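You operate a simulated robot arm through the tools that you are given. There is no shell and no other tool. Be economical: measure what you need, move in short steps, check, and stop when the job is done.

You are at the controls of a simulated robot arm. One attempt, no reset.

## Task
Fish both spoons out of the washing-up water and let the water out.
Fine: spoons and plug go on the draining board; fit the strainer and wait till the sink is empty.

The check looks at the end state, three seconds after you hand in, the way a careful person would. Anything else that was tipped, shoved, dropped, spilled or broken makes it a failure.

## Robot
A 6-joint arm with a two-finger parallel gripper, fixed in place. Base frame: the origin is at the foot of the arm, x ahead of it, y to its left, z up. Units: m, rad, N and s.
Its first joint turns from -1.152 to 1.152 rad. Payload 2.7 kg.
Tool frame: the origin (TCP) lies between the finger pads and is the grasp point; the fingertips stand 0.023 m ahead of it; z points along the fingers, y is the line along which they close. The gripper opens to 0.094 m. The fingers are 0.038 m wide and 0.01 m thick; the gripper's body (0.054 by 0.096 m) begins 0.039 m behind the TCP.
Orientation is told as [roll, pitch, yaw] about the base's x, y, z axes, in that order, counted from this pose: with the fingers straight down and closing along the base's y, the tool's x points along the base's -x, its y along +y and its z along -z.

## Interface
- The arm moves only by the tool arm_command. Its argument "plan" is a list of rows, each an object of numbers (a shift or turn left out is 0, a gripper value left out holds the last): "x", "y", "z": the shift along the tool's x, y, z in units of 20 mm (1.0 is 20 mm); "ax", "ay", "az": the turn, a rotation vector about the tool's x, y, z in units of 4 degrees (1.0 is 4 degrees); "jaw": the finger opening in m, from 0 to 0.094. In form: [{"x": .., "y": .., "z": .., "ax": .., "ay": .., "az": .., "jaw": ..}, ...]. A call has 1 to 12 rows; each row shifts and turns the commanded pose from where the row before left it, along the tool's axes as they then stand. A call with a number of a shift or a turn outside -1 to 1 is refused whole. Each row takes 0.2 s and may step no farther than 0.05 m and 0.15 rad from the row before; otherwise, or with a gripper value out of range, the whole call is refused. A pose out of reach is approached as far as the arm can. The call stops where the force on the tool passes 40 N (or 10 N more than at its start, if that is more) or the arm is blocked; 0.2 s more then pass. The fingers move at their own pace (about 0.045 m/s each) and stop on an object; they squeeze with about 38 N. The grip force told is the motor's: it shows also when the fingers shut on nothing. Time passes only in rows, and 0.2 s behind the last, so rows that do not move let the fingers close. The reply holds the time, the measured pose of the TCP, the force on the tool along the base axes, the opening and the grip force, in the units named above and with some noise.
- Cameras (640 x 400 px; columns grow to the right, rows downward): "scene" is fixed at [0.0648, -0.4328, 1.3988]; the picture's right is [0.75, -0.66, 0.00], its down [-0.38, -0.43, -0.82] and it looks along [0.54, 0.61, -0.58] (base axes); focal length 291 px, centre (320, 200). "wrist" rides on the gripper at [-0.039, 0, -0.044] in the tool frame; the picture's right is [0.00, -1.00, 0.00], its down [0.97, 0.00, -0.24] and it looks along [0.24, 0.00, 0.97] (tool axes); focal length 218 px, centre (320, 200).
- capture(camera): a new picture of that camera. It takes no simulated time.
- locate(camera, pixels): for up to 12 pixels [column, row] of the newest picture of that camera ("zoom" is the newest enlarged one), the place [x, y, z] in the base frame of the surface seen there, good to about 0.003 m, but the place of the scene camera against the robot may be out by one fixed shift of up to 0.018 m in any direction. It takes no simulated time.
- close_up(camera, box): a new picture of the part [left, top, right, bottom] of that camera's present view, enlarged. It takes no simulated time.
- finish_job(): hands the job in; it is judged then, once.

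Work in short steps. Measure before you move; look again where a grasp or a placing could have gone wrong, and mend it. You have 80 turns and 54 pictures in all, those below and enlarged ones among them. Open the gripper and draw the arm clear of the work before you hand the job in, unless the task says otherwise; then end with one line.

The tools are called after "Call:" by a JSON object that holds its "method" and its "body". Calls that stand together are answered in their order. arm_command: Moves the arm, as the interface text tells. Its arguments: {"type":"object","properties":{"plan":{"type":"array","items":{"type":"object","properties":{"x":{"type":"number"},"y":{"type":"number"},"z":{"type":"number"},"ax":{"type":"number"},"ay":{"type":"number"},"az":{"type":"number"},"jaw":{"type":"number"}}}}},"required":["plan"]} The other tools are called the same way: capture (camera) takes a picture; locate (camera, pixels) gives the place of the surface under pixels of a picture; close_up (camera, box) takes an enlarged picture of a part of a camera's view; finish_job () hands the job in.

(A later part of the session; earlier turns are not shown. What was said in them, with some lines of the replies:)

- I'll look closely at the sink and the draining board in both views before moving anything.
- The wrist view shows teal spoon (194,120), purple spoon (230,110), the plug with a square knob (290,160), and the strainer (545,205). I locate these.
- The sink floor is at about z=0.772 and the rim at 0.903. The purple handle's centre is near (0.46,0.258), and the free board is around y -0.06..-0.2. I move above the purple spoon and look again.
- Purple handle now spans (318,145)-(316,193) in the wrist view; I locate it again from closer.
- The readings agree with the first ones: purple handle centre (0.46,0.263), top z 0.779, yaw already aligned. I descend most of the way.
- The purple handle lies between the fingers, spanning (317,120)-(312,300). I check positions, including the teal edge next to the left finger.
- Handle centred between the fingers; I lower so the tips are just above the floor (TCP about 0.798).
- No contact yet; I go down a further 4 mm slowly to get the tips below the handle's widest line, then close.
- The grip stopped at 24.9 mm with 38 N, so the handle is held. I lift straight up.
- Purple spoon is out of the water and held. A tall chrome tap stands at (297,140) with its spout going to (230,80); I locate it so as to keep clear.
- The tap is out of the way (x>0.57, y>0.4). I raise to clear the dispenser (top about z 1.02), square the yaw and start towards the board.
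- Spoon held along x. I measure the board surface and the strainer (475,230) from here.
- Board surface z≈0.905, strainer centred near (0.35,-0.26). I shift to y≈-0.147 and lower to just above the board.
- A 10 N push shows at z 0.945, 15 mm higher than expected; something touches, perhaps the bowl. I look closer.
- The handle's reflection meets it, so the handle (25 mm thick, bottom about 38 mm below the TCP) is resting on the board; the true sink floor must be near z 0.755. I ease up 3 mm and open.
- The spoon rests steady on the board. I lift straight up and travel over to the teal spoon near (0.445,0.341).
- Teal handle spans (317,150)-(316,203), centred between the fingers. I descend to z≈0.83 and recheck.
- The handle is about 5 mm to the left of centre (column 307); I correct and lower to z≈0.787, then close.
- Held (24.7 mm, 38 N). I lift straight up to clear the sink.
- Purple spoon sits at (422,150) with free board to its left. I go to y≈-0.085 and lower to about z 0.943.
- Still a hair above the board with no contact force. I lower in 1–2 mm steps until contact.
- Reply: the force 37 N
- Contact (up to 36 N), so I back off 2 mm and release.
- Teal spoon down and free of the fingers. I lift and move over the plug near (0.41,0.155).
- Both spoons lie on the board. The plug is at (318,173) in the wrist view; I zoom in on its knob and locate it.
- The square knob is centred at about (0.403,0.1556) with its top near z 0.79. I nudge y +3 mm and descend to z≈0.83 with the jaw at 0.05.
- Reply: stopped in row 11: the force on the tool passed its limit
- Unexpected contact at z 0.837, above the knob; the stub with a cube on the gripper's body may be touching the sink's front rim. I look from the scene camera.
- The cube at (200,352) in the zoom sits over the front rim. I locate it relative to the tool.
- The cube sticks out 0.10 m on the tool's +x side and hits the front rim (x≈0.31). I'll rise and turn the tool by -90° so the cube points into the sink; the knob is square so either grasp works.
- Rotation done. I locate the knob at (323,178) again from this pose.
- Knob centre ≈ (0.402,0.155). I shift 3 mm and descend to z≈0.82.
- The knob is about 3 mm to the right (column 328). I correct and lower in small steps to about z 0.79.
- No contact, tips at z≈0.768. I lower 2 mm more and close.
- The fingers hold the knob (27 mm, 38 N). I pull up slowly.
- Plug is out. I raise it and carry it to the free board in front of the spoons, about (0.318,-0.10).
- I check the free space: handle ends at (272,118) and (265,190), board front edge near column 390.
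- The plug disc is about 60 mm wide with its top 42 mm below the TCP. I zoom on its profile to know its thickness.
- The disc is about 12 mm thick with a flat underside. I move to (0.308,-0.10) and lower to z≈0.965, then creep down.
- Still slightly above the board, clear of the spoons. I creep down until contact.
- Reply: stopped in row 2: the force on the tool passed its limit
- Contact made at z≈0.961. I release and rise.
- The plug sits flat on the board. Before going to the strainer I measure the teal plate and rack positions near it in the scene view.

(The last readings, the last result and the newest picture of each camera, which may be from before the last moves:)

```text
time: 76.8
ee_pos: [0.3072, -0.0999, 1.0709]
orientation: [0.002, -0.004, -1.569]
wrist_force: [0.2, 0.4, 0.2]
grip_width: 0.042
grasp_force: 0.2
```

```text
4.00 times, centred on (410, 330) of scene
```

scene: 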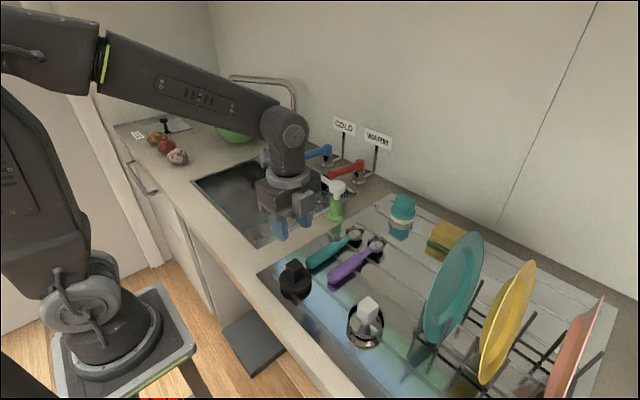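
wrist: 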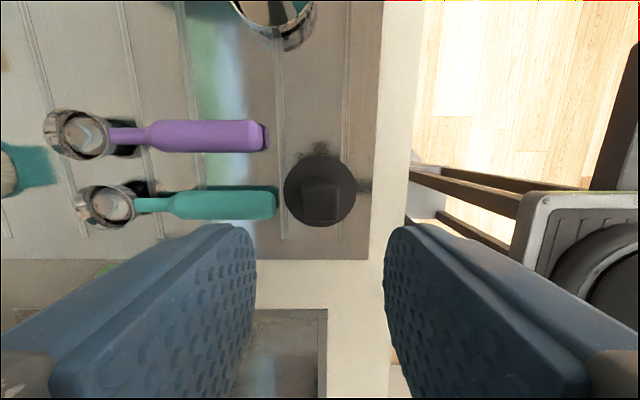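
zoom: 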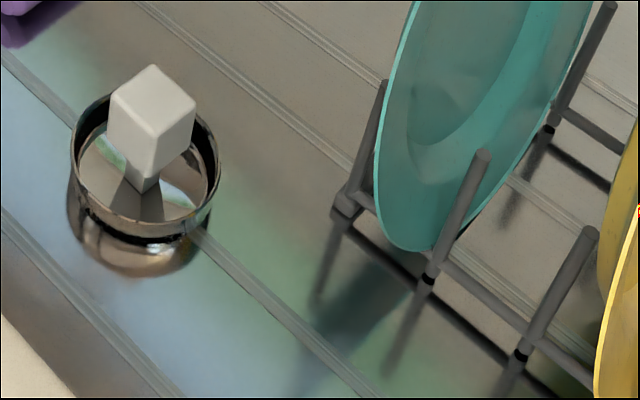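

The plate's edge is at y≈-0.33, so at this yaw the camera box would be tight. I turn back to yaw 0 here, then go over the strainer.

Call:
{"method": "arm_command", "body": {"plan": [{"az": -1}, {"az": -1}, {"az": -1}, {"az": -1}, {"az": -1}, {"az": -1}, {"az": -1}, {"az": -1}, {"az": -1}, {"az": -1}, {"az": -1}]}}

Call:
{"method": "arm_command", "body": {"plan": [{"az": -1}, {"az": -1}, {"az": -1}, {"az": -1}, {"az": -1}, {"az": -1}, {"az": -1}, {"az": -1}, {"az": -1}, {"az": -1}, {"az": -1}, {"az": -0.5}]}}

Call:
{"method": "arm_command", "body": {"plan": [{"x": -0.4, "y": -1}, {"x": -0.4, "y": -1}, {"x": -0.4, "y": -1}, {"x": -0.4, "y": -1}, {"x": -0.4, "y": -1}, {"y": -1}, {"y": -1}, {"y": -0.8}]}}

Call:
{"method": "capture", "body": {"camera": "wrist"}}

```text
time: 79.2
ee_pos: [0.3082, -0.0979, 1.0702]
orientation: [0.0, -0.004, -0.799]
wrist_force: [-0.2, -0.7, 0.7]
grip_width: 0.0421
grasp_force: 0.0
```

```text
time: 81.8
ee_pos: [0.3074, -0.0993, 1.0712]
orientation: [-0.004, -0.001, 0.003]
wrist_force: [0.6, 0.0, 0.6]
grip_width: 0.042
grasp_force: 0.3
```

```text
time: 83.6
ee_pos: [0.3503, -0.2523, 1.072]
orientation: [-0.004, 0.0, 0.004]
wrist_force: [0.2, 0.5, 0.2]
grip_width: 0.0421
grasp_force: 0.1
```

```text
18 pictures are left
```

wrist: 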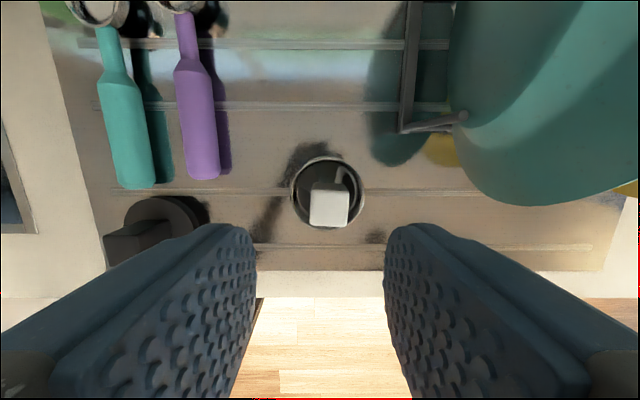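

Block seen at cols 310–349, rows 188–227, aligned with the jaws. I locate it and the cup's rim.

Call:
{"method": "locate", "body": {"camera": "wrist", "pixels": [[329, 207], [313, 207], [346, 207], [329, 192], [329, 223], [294, 195], [364, 195], [328, 160], [461, 115], [470, 170], [410, 60], [280, 195]]}}

```text
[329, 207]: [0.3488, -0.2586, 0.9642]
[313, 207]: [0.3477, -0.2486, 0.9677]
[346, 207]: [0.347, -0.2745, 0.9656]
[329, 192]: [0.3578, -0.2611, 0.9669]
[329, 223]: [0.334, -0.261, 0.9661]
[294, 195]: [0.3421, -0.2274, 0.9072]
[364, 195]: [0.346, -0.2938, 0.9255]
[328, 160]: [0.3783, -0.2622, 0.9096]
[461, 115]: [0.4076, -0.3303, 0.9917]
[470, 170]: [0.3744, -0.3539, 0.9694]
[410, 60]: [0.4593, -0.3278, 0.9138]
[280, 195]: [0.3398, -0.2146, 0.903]
```

Block centre (0.347,-0.261), top 0.966, cup rim 0.925. I align and descend to z≈0.956 with the tips above the cup rim.

Call:
{"method": "arm_command", "body": {"plan": [{"y": -0.43, "x": 0.15, "jaw": 0.046}, {"z": 1}, {"z": 1}, {"z": 1}, {"z": 1}, {"z": 0.6}]}}

Call:
{"method": "capture", "body": {"camera": "wrist"}}

```text
time: 85.0
ee_pos: [0.3457, -0.2635, 0.9806]
orientation: [-0.003, -0.001, 0.002]
wrist_force: [0.3, 0.0, -1.1]
grip_width: 0.046
grasp_force: 0.1
```

```text
17 pictures are left
```

wrist: 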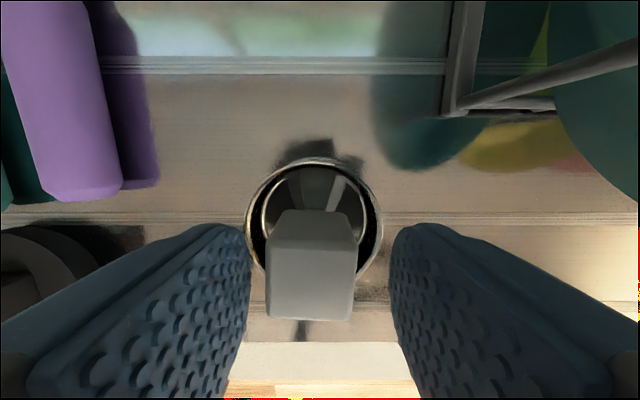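

Block centred at column 311, so I shift 2.5 mm left, lower 25 mm, and close.

Call:
{"method": "arm_command", "body": {"plan": [{"y": 0.12, "z": 0.5}, {"z": 0.5}, {"z": 0.25}, {"jaw": 0.0}, {}, {}, {}, {}]}}

```text
time: 86.8
ee_pos: [0.3451, -0.2588, 0.9544]
orientation: [-0.003, -0.002, 0.002]
wrist_force: [0.0, 0.2, 0.3]
grip_width: 0.0271
grasp_force: 38.1
```

Held at 27 mm. I lift to z≈1.10 and move to above the drain (0.402,0.155).

Call:
{"method": "arm_command", "body": {"plan": [{"z": -0.5}, {"z": -1}, {"z": -1}, {"z": -1}, {"z": -1}, {"z": -1}, {"z": -1}, {"z": -0.9}, {"y": 1}, {"y": 1}, {"y": 1}, {"y": 1}]}}

Call:
{"method": "arm_command", "body": {"plan": [{"y": 1, "x": -0.4}, {"y": 1, "x": -0.4}, {"y": 1, "x": -0.4}, {"y": 1, "x": -0.4}, {"y": 1, "x": -0.4}, {"y": 1, "x": -0.4}, {"y": 1, "x": -0.4}, {"y": 1}, {"y": 1}, {"y": 1}, {"y": 1}, {"y": 1}]}}

Call:
{"method": "arm_command", "body": {"plan": [{"y": 1}, {"y": 1}, {"y": 1}, {"y": 1}, {"y": 0.7}, {"az": 1}, {"az": 1}, {"az": 1}, {"az": 1}, {"az": 1}, {"az": 1}, {"az": 1}]}}

Call:
{"method": "arm_command", "body": {"plan": [{"az": 1}, {"az": 1}, {"az": 1}, {"az": 1}, {"az": 1}, {"az": 1}, {"az": 1}, {"az": 1}, {"az": 1}, {"az": 1}, {"az": 1}, {"az": 1}]}}

Call:
{"method": "arm_command", "body": {"plan": [{"az": 1}, {"az": 1}, {"az": 1}, {"az": 0.5}]}}

Call:
{"method": "capture", "body": {"camera": "wrist"}}

Call:
{"method": "capture", "body": {"camera": "scene"}}

```text
time: 89.4
ee_pos: [0.3443, -0.1796, 1.1019]
orientation: [-0.004, -0.003, 0.002]
wrist_force: [0.7, -0.1, -0.5]
grip_width: 0.0274
grasp_force: 37.6
```

```text
time: 92.0
ee_pos: [0.4015, 0.0616, 1.1014]
orientation: [-0.004, -0.001, 0.001]
wrist_force: [0.4, -0.8, -0.2]
grip_width: 0.0272
grasp_force: 38.7
```

```text
time: 94.6
ee_pos: [0.4006, 0.154, 1.1018]
orientation: [-0.003, -0.003, -0.487]
wrist_force: [-1.4, -0.3, 0.2]
grip_width: 0.0273
grasp_force: 38.0
```

```text
time: 97.2
ee_pos: [0.3997, 0.1533, 1.1008]
orientation: [0.001, -0.003, -1.323]
wrist_force: [0.0, -0.2, -0.6]
grip_width: 0.0272
grasp_force: 37.8
```

```text
time: 98.2
ee_pos: [0.3998, 0.153, 1.1011]
orientation: [0.003, -0.004, -1.568]
wrist_force: [-0.1, -0.7, -0.6]
grip_width: 0.0277
grasp_force: 37.6
```

```text
16 pictures are left
```

wrist: 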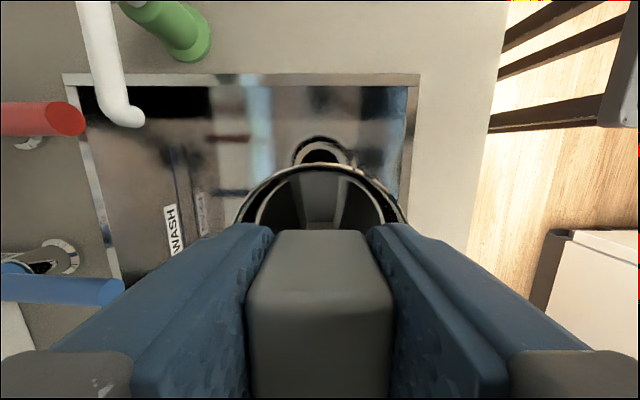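

```text
15 pictures are left
```

scene: 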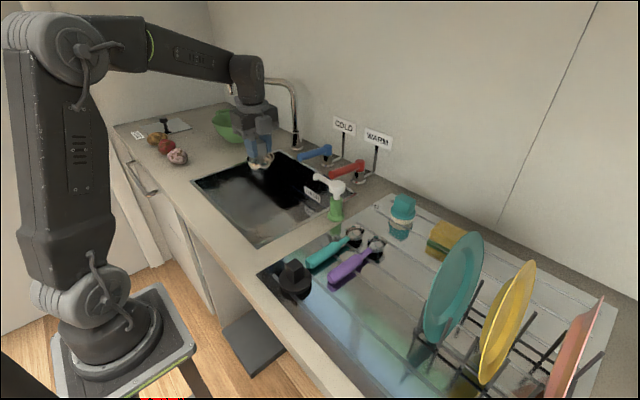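

The strainer is over the drain, seen at (320,150). I nudge 2 mm to (0.4015,0.155), descend to about z 0.88 and check alignment.

Call:
{"method": "arm_command", "body": {"plan": [{"y": 0.08, "x": 0.12, "z": 1}, {"z": 1}, {"z": 1}, {"z": 1}, {"z": 1}, {"z": 1}, {"z": 1}, {"z": 1}, {"z": 1}, {"z": 1}, {"z": 1}]}}

Call:
{"method": "capture", "body": {"camera": "wrist"}}

```text
time: 100.6
ee_pos: [0.4004, 0.1552, 0.8789]
orientation: [0.002, -0.005, -1.569]
wrist_force: [0.8, -0.4, -0.5]
grip_width: 0.0271
grasp_force: 38.2
```

```text
14 pictures are left
```

wrist: 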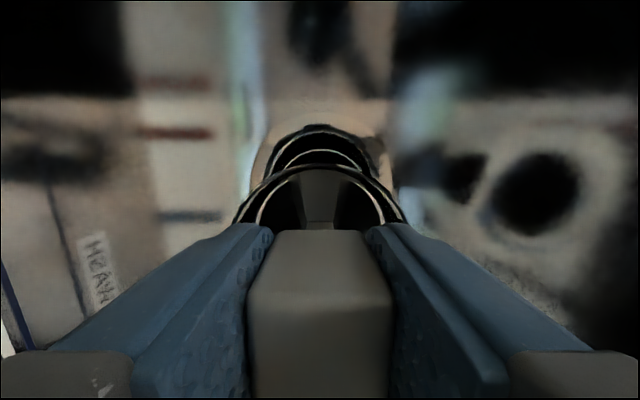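

Drain (cols ~255–385, centre 320) lines up with the cup. I descend to z≈0.80, then creep.

Call:
{"method": "arm_command", "body": {"plan": [{"z": 0.7}, {"z": 0.7}, {"z": 0.6}, {"z": 0.5}, {"z": 0.5}, {"z": 0.4}, {"z": 0.3}, {"z": 0.2}]}}

Call:
{"method": "capture", "body": {"camera": "wrist"}}

```text
time: 102.4
ee_pos: [0.4022, 0.1569, 0.8035]
orientation: [0.0, -0.001, -1.57]
wrist_force: [-0.3, -0.1, -0.6]
grip_width: 0.0273
grasp_force: 38.0
```

```text
13 pictures are left
```

wrist: 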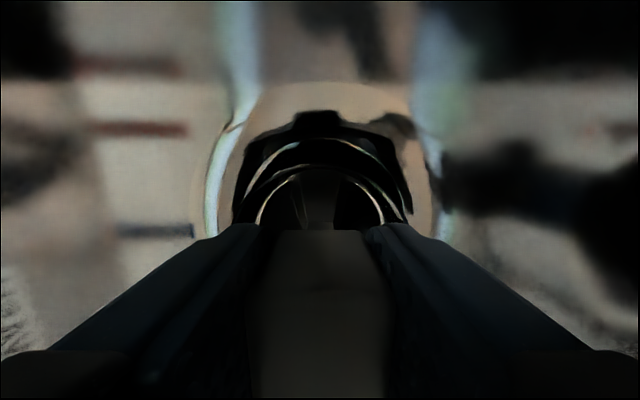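

The cup and drain still look concentric (drain opening about cols 232–410). I creep lower.

Call:
{"method": "arm_command", "body": {"plan": [{"z": 0.2}, {"z": 0.2}, {"z": 0.15}, {"z": 0.15}, {"z": 0.1}, {"z": 0.1}]}}

```text
time: 103.8
ee_pos: [0.4017, 0.1557, 0.7857]
orientation: [0.001, -0.005, -1.569]
wrist_force: [-1.9, -0.7, 0.0]
grip_width: 0.0272
grasp_force: 38.0
```

No contact yet at z 0.786; I continue in 2 mm steps.

Call:
{"method": "arm_command", "body": {"plan": [{"z": 0.1}, {"z": 0.1}, {"z": 0.1}, {"z": 0.1}]}}

Call:
{"method": "arm_command", "body": {"plan": [{"z": 0.1}, {"z": 0.1}, {"z": 0.1}]}}

```text
time: 104.8
ee_pos: [0.4023, 0.1553, 0.778]
orientation: [0.003, -0.003, -1.569]
wrist_force: [-10.4, -3.5, 29.2]
grip_width: 0.0274
grasp_force: 37.8
```

```text
time: 105.5
ee_pos: [0.4026, 0.156, 0.7737]
orientation: [0.004, -0.002, -1.568]
wrist_force: [-3.2, -1.1, 8.0]
grip_width: 0.0274
grasp_force: 38.3
stopped in row 3: the force on the tool passed its limit (the readings are from after the stop); the commanded pose is now the measured one
```

It met resistance around 0.778 and seated at 0.7737. I look before releasing.

Call:
{"method": "capture", "body": {"camera": "wrist"}}

```text
12 pictures are left
```

wrist: 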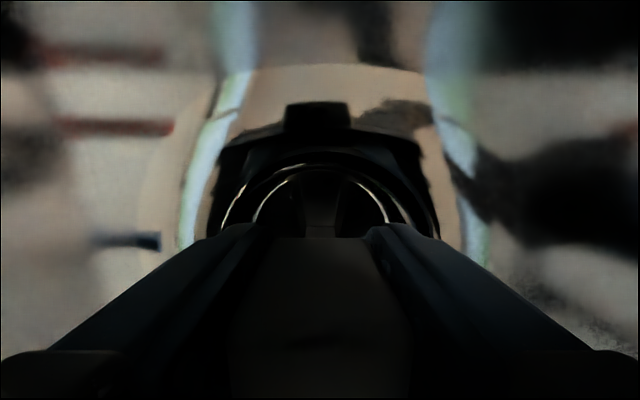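

I open the fingers, rise straight up and inspect the strainer's seating.

Call:
{"method": "arm_command", "body": {"plan": [{"jaw": 0.035}, {"jaw": 0.044}, {}, {"z": -0.5}, {"z": -1}, {"z": -1}, {"z": -1}, {"z": -1}, {"z": -1}, {"z": -1}, {"z": -1}, {"z": -1}]}}

Call:
{"method": "arm_command", "body": {"plan": [{"z": -1}, {"z": -1}, {"z": -1}, {"z": -1}, {"z": -1}, {"x": -0.3}]}}

Call:
{"method": "close_up", "body": {"camera": "wrist", "box": [220, 80, 420, 240]}}

Call:
{"method": "capture", "body": {"camera": "scene"}}

```text
time: 108.0
ee_pos: [0.4038, 0.1557, 0.9442]
orientation: [0.002, -0.002, -1.566]
wrist_force: [-0.1, -0.9, -0.2]
grip_width: 0.044
grasp_force: 0.1
```

```text
time: 109.5
ee_pos: [0.401, 0.1498, 1.0455]
orientation: [0.003, -0.001, -1.568]
wrist_force: [0.7, -0.4, -0.2]
grip_width: 0.0441
grasp_force: 0.0
```

```text
2.50 times, centred on (320, 160) of wrist
```

zoom: 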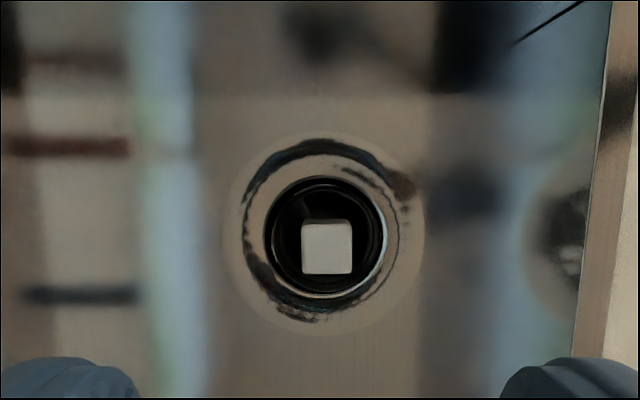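

```text
10 pictures are left
```

scene: 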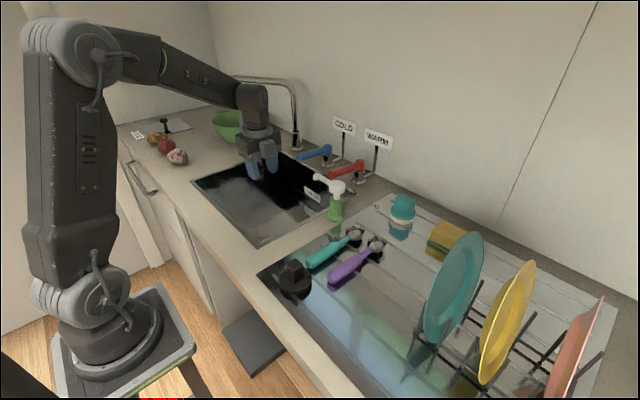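

The strainer sits concentric in the drain. I check heights there for level seating, and raise the arm while the sink drains.

Call:
{"method": "locate", "body": {"camera": "zoom", "pixels": [[327, 247], [308, 228], [345, 268], [270, 235], [384, 235], [327, 180], [320, 296], [500, 100], [80, 100], [415, 240]]}}

Call:
{"method": "arm_command", "body": {"plan": [{"z": -1}, {"z": -1}, {"z": -1}, {"z": -1}, {"z": -1}, {}, {}, {}, {}, {}, {}, {}]}}

Call:
{"method": "arm_command", "body": {"plan": [{}, {}, {}, {}, {}, {}, {}, {}, {}, {}, {}, {}]}}

Call:
{"method": "arm_command", "body": {"plan": [{}, {}, {}, {}, {}, {}, {}, {}, {}, {}, {}, {}]}}

Call:
{"method": "arm_command", "body": {"plan": [{}, {}, {}, {}, {}, {}, {}, {}, {}, {}, {}, {}]}}

Call:
{"method": "capture", "body": {"camera": "wrist"}}

Call:
{"method": "close_up", "body": {"camera": "scene", "box": [180, 130, 400, 270]}}

```text
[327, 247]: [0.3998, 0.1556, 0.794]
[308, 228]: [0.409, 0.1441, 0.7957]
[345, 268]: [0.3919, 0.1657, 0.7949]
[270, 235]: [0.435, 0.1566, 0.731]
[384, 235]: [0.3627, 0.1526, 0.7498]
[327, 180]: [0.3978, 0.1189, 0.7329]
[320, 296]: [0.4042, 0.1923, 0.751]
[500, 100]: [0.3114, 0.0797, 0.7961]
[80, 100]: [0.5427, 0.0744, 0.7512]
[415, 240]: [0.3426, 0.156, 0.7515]
```

```text
time: 112.0
ee_pos: [0.4025, 0.1507, 1.1425]
orientation: [0.004, -0.003, -1.569]
wrist_force: [-0.1, 0.5, -0.2]
grip_width: 0.0439
grasp_force: 0.0
```

```text
time: 114.7
ee_pos: [0.4025, 0.1513, 1.1413]
orientation: [0.001, -0.002, -1.567]
wrist_force: [-0.6, -0.7, -0.3]
grip_width: 0.044
grasp_force: 0.1
```

```text
time: 117.2
ee_pos: [0.402, 0.1501, 1.1428]
orientation: [0.004, -0.002, -1.568]
wrist_force: [0.6, 0.3, -0.7]
grip_width: 0.0439
grasp_force: 0.1
```

```text
time: 119.8
ee_pos: [0.4018, 0.15, 1.1425]
orientation: [0.004, -0.001, -1.567]
wrist_force: [-0.3, 1.0, 0.2]
grip_width: 0.0441
grasp_force: 0.0
```

```text
9 pictures are left
```

wrist: 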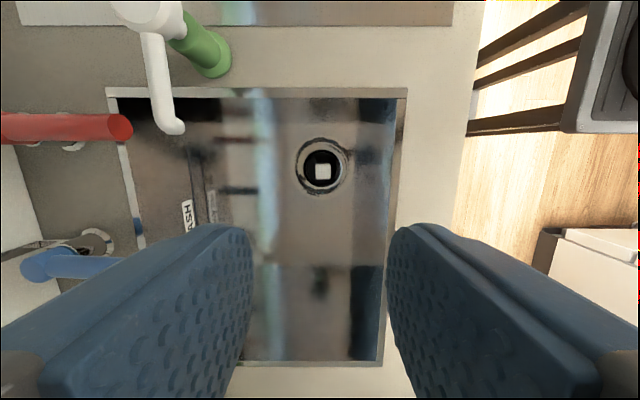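

```text
2.86 times, centred on (290, 200) of scene
```

zoom: 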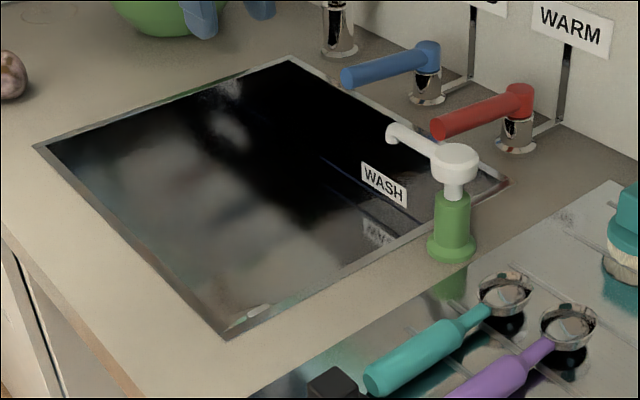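

Floor readings were 0.772 earlier (water level) and are now 0.751, so the water has nearly or wholly gone. I sample again and wait longer to compare.

Call:
{"method": "locate", "body": {"camera": "wrist", "pixels": [[280, 230], [300, 300], [230, 160], [370, 170], [290, 120], [322, 171], [340, 340], [270, 200]]}}

Call:
{"method": "arm_command", "body": {"plan": [{}, {}, {}, {}, {}, {}, {}, {}, {}, {}, {}, {}]}}

Call:
{"method": "arm_command", "body": {"plan": [{}, {}, {}, {}, {}, {}, {}, {}, {}, {}, {}, {}]}}

Call:
{"method": "arm_command", "body": {"plan": [{}, {}, {}, {}, {}, {}, {}, {}, {}, {}, {}, {}]}}

Call:
{"method": "arm_command", "body": {"plan": [{}, {}, {}, {}, {}, {}, {}, {}, {}, {}, {}, {}]}}

Call:
{"method": "arm_command", "body": {"plan": [{}, {}, {}, {}, {}, {}, {}, {}, {}, {}, {}, {}]}}

Call:
{"method": "arm_command", "body": {"plan": [{}, {}, {}, {}, {}, {}, {}, {}, {}, {}, {}, {}]}}

Call:
{"method": "capture", "body": {"camera": "wrist"}}

Call:
{"method": "locate", "body": {"camera": "wrist", "pixels": [[280, 230], [300, 300], [230, 160], [370, 170], [290, 120], [322, 171], [340, 340], [270, 200]]}}

```text
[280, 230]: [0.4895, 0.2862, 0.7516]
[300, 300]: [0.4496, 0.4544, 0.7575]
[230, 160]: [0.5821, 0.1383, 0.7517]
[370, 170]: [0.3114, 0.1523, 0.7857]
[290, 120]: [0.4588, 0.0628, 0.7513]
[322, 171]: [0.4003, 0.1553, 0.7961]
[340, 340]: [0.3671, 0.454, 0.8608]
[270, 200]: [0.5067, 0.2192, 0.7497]
```

```text
time: 122.5
ee_pos: [0.4023, 0.1504, 1.1429]
orientation: [0.004, -0.003, -1.567]
wrist_force: [-0.4, 0.8, 0.2]
grip_width: 0.0439
grasp_force: 0.1
```

```text
time: 125.0
ee_pos: [0.4012, 0.1502, 1.1434]
orientation: [0.003, -0.002, -1.567]
wrist_force: [0.0, 0.5, -0.4]
grip_width: 0.0442
grasp_force: 0.2
```

```text
time: 127.7
ee_pos: [0.4025, 0.1511, 1.1437]
orientation: [0.003, -0.001, -1.566]
wrist_force: [0.1, -0.7, -0.4]
grip_width: 0.044
grasp_force: 0.0
```

```text
time: 130.2
ee_pos: [0.4019, 0.1496, 1.1426]
orientation: [0.003, -0.001, -1.568]
wrist_force: [-0.4, -0.5, 0.5]
grip_width: 0.044
grasp_force: 0.1
```

```text
time: 132.8
ee_pos: [0.4025, 0.1502, 1.1416]
orientation: [0.003, -0.002, -1.568]
wrist_force: [-0.3, 0.4, 0.8]
grip_width: 0.044
grasp_force: 0.1
```

```text
time: 135.4
ee_pos: [0.4024, 0.1506, 1.1429]
orientation: [0.003, -0.002, -1.568]
wrist_force: [-0.2, 0.0, -0.2]
grip_width: 0.0441
grasp_force: 0.0
```

```text
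7 pictures are left
```

wrist: 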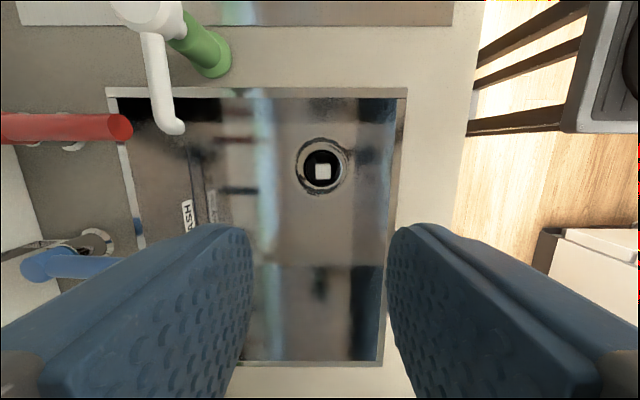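

```text
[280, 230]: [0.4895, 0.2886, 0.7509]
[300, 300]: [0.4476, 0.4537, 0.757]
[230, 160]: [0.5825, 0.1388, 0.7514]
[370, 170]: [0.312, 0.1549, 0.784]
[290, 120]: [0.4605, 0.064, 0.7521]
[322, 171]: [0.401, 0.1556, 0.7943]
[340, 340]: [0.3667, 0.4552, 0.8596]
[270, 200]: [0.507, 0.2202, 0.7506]
```

The floor reading is unchanged at 0.751 after 15 more seconds, so the sink is empty. I open the gripper, rise further, and take a last look.

Call:
{"method": "arm_command", "body": {"plan": [{"z": -1, "jaw": 0.09}, {"z": -1}, {"z": -1}, {}, {}]}}

Call:
{"method": "capture", "body": {"camera": "scene"}}

Call:
{"method": "close_up", "body": {"camera": "scene", "box": [240, 180, 480, 330]}}

```text
time: 136.7
ee_pos: [0.401, 0.1498, 1.203]
orientation: [0.003, -0.001, -1.568]
wrist_force: [-0.4, -0.1, -0.4]
grip_width: 0.0899
grasp_force: 0.0
```

```text
6 pictures are left
```

scene: 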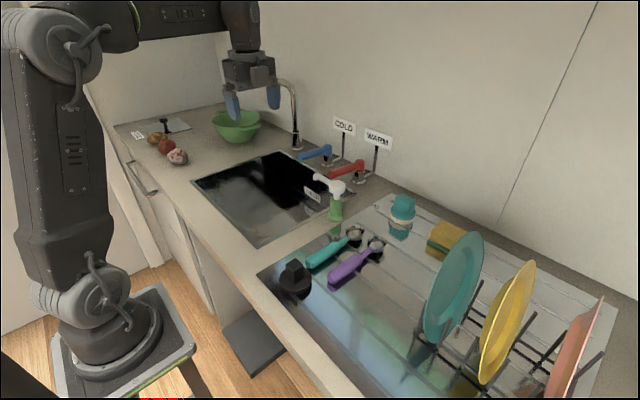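

```text
2.67 times, centred on (360, 255) of scene
```

zoom: 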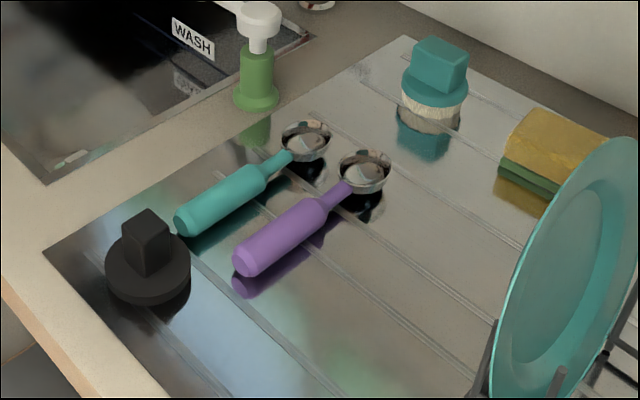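

Both spoons and the plug lie on the board, the strainer is seated, the sink is empty and nothing else has moved. I hand in.

Call:
{"method": "finish_job", "body": {}}

```text
The job is handed in.
```

Both spoons and the plug are on the draining board, the strainer is fitted in the drain, and the sink is empty; on the way the gripper's stub touched the sink's front rim once, and the last pictures show nothing disturbed.
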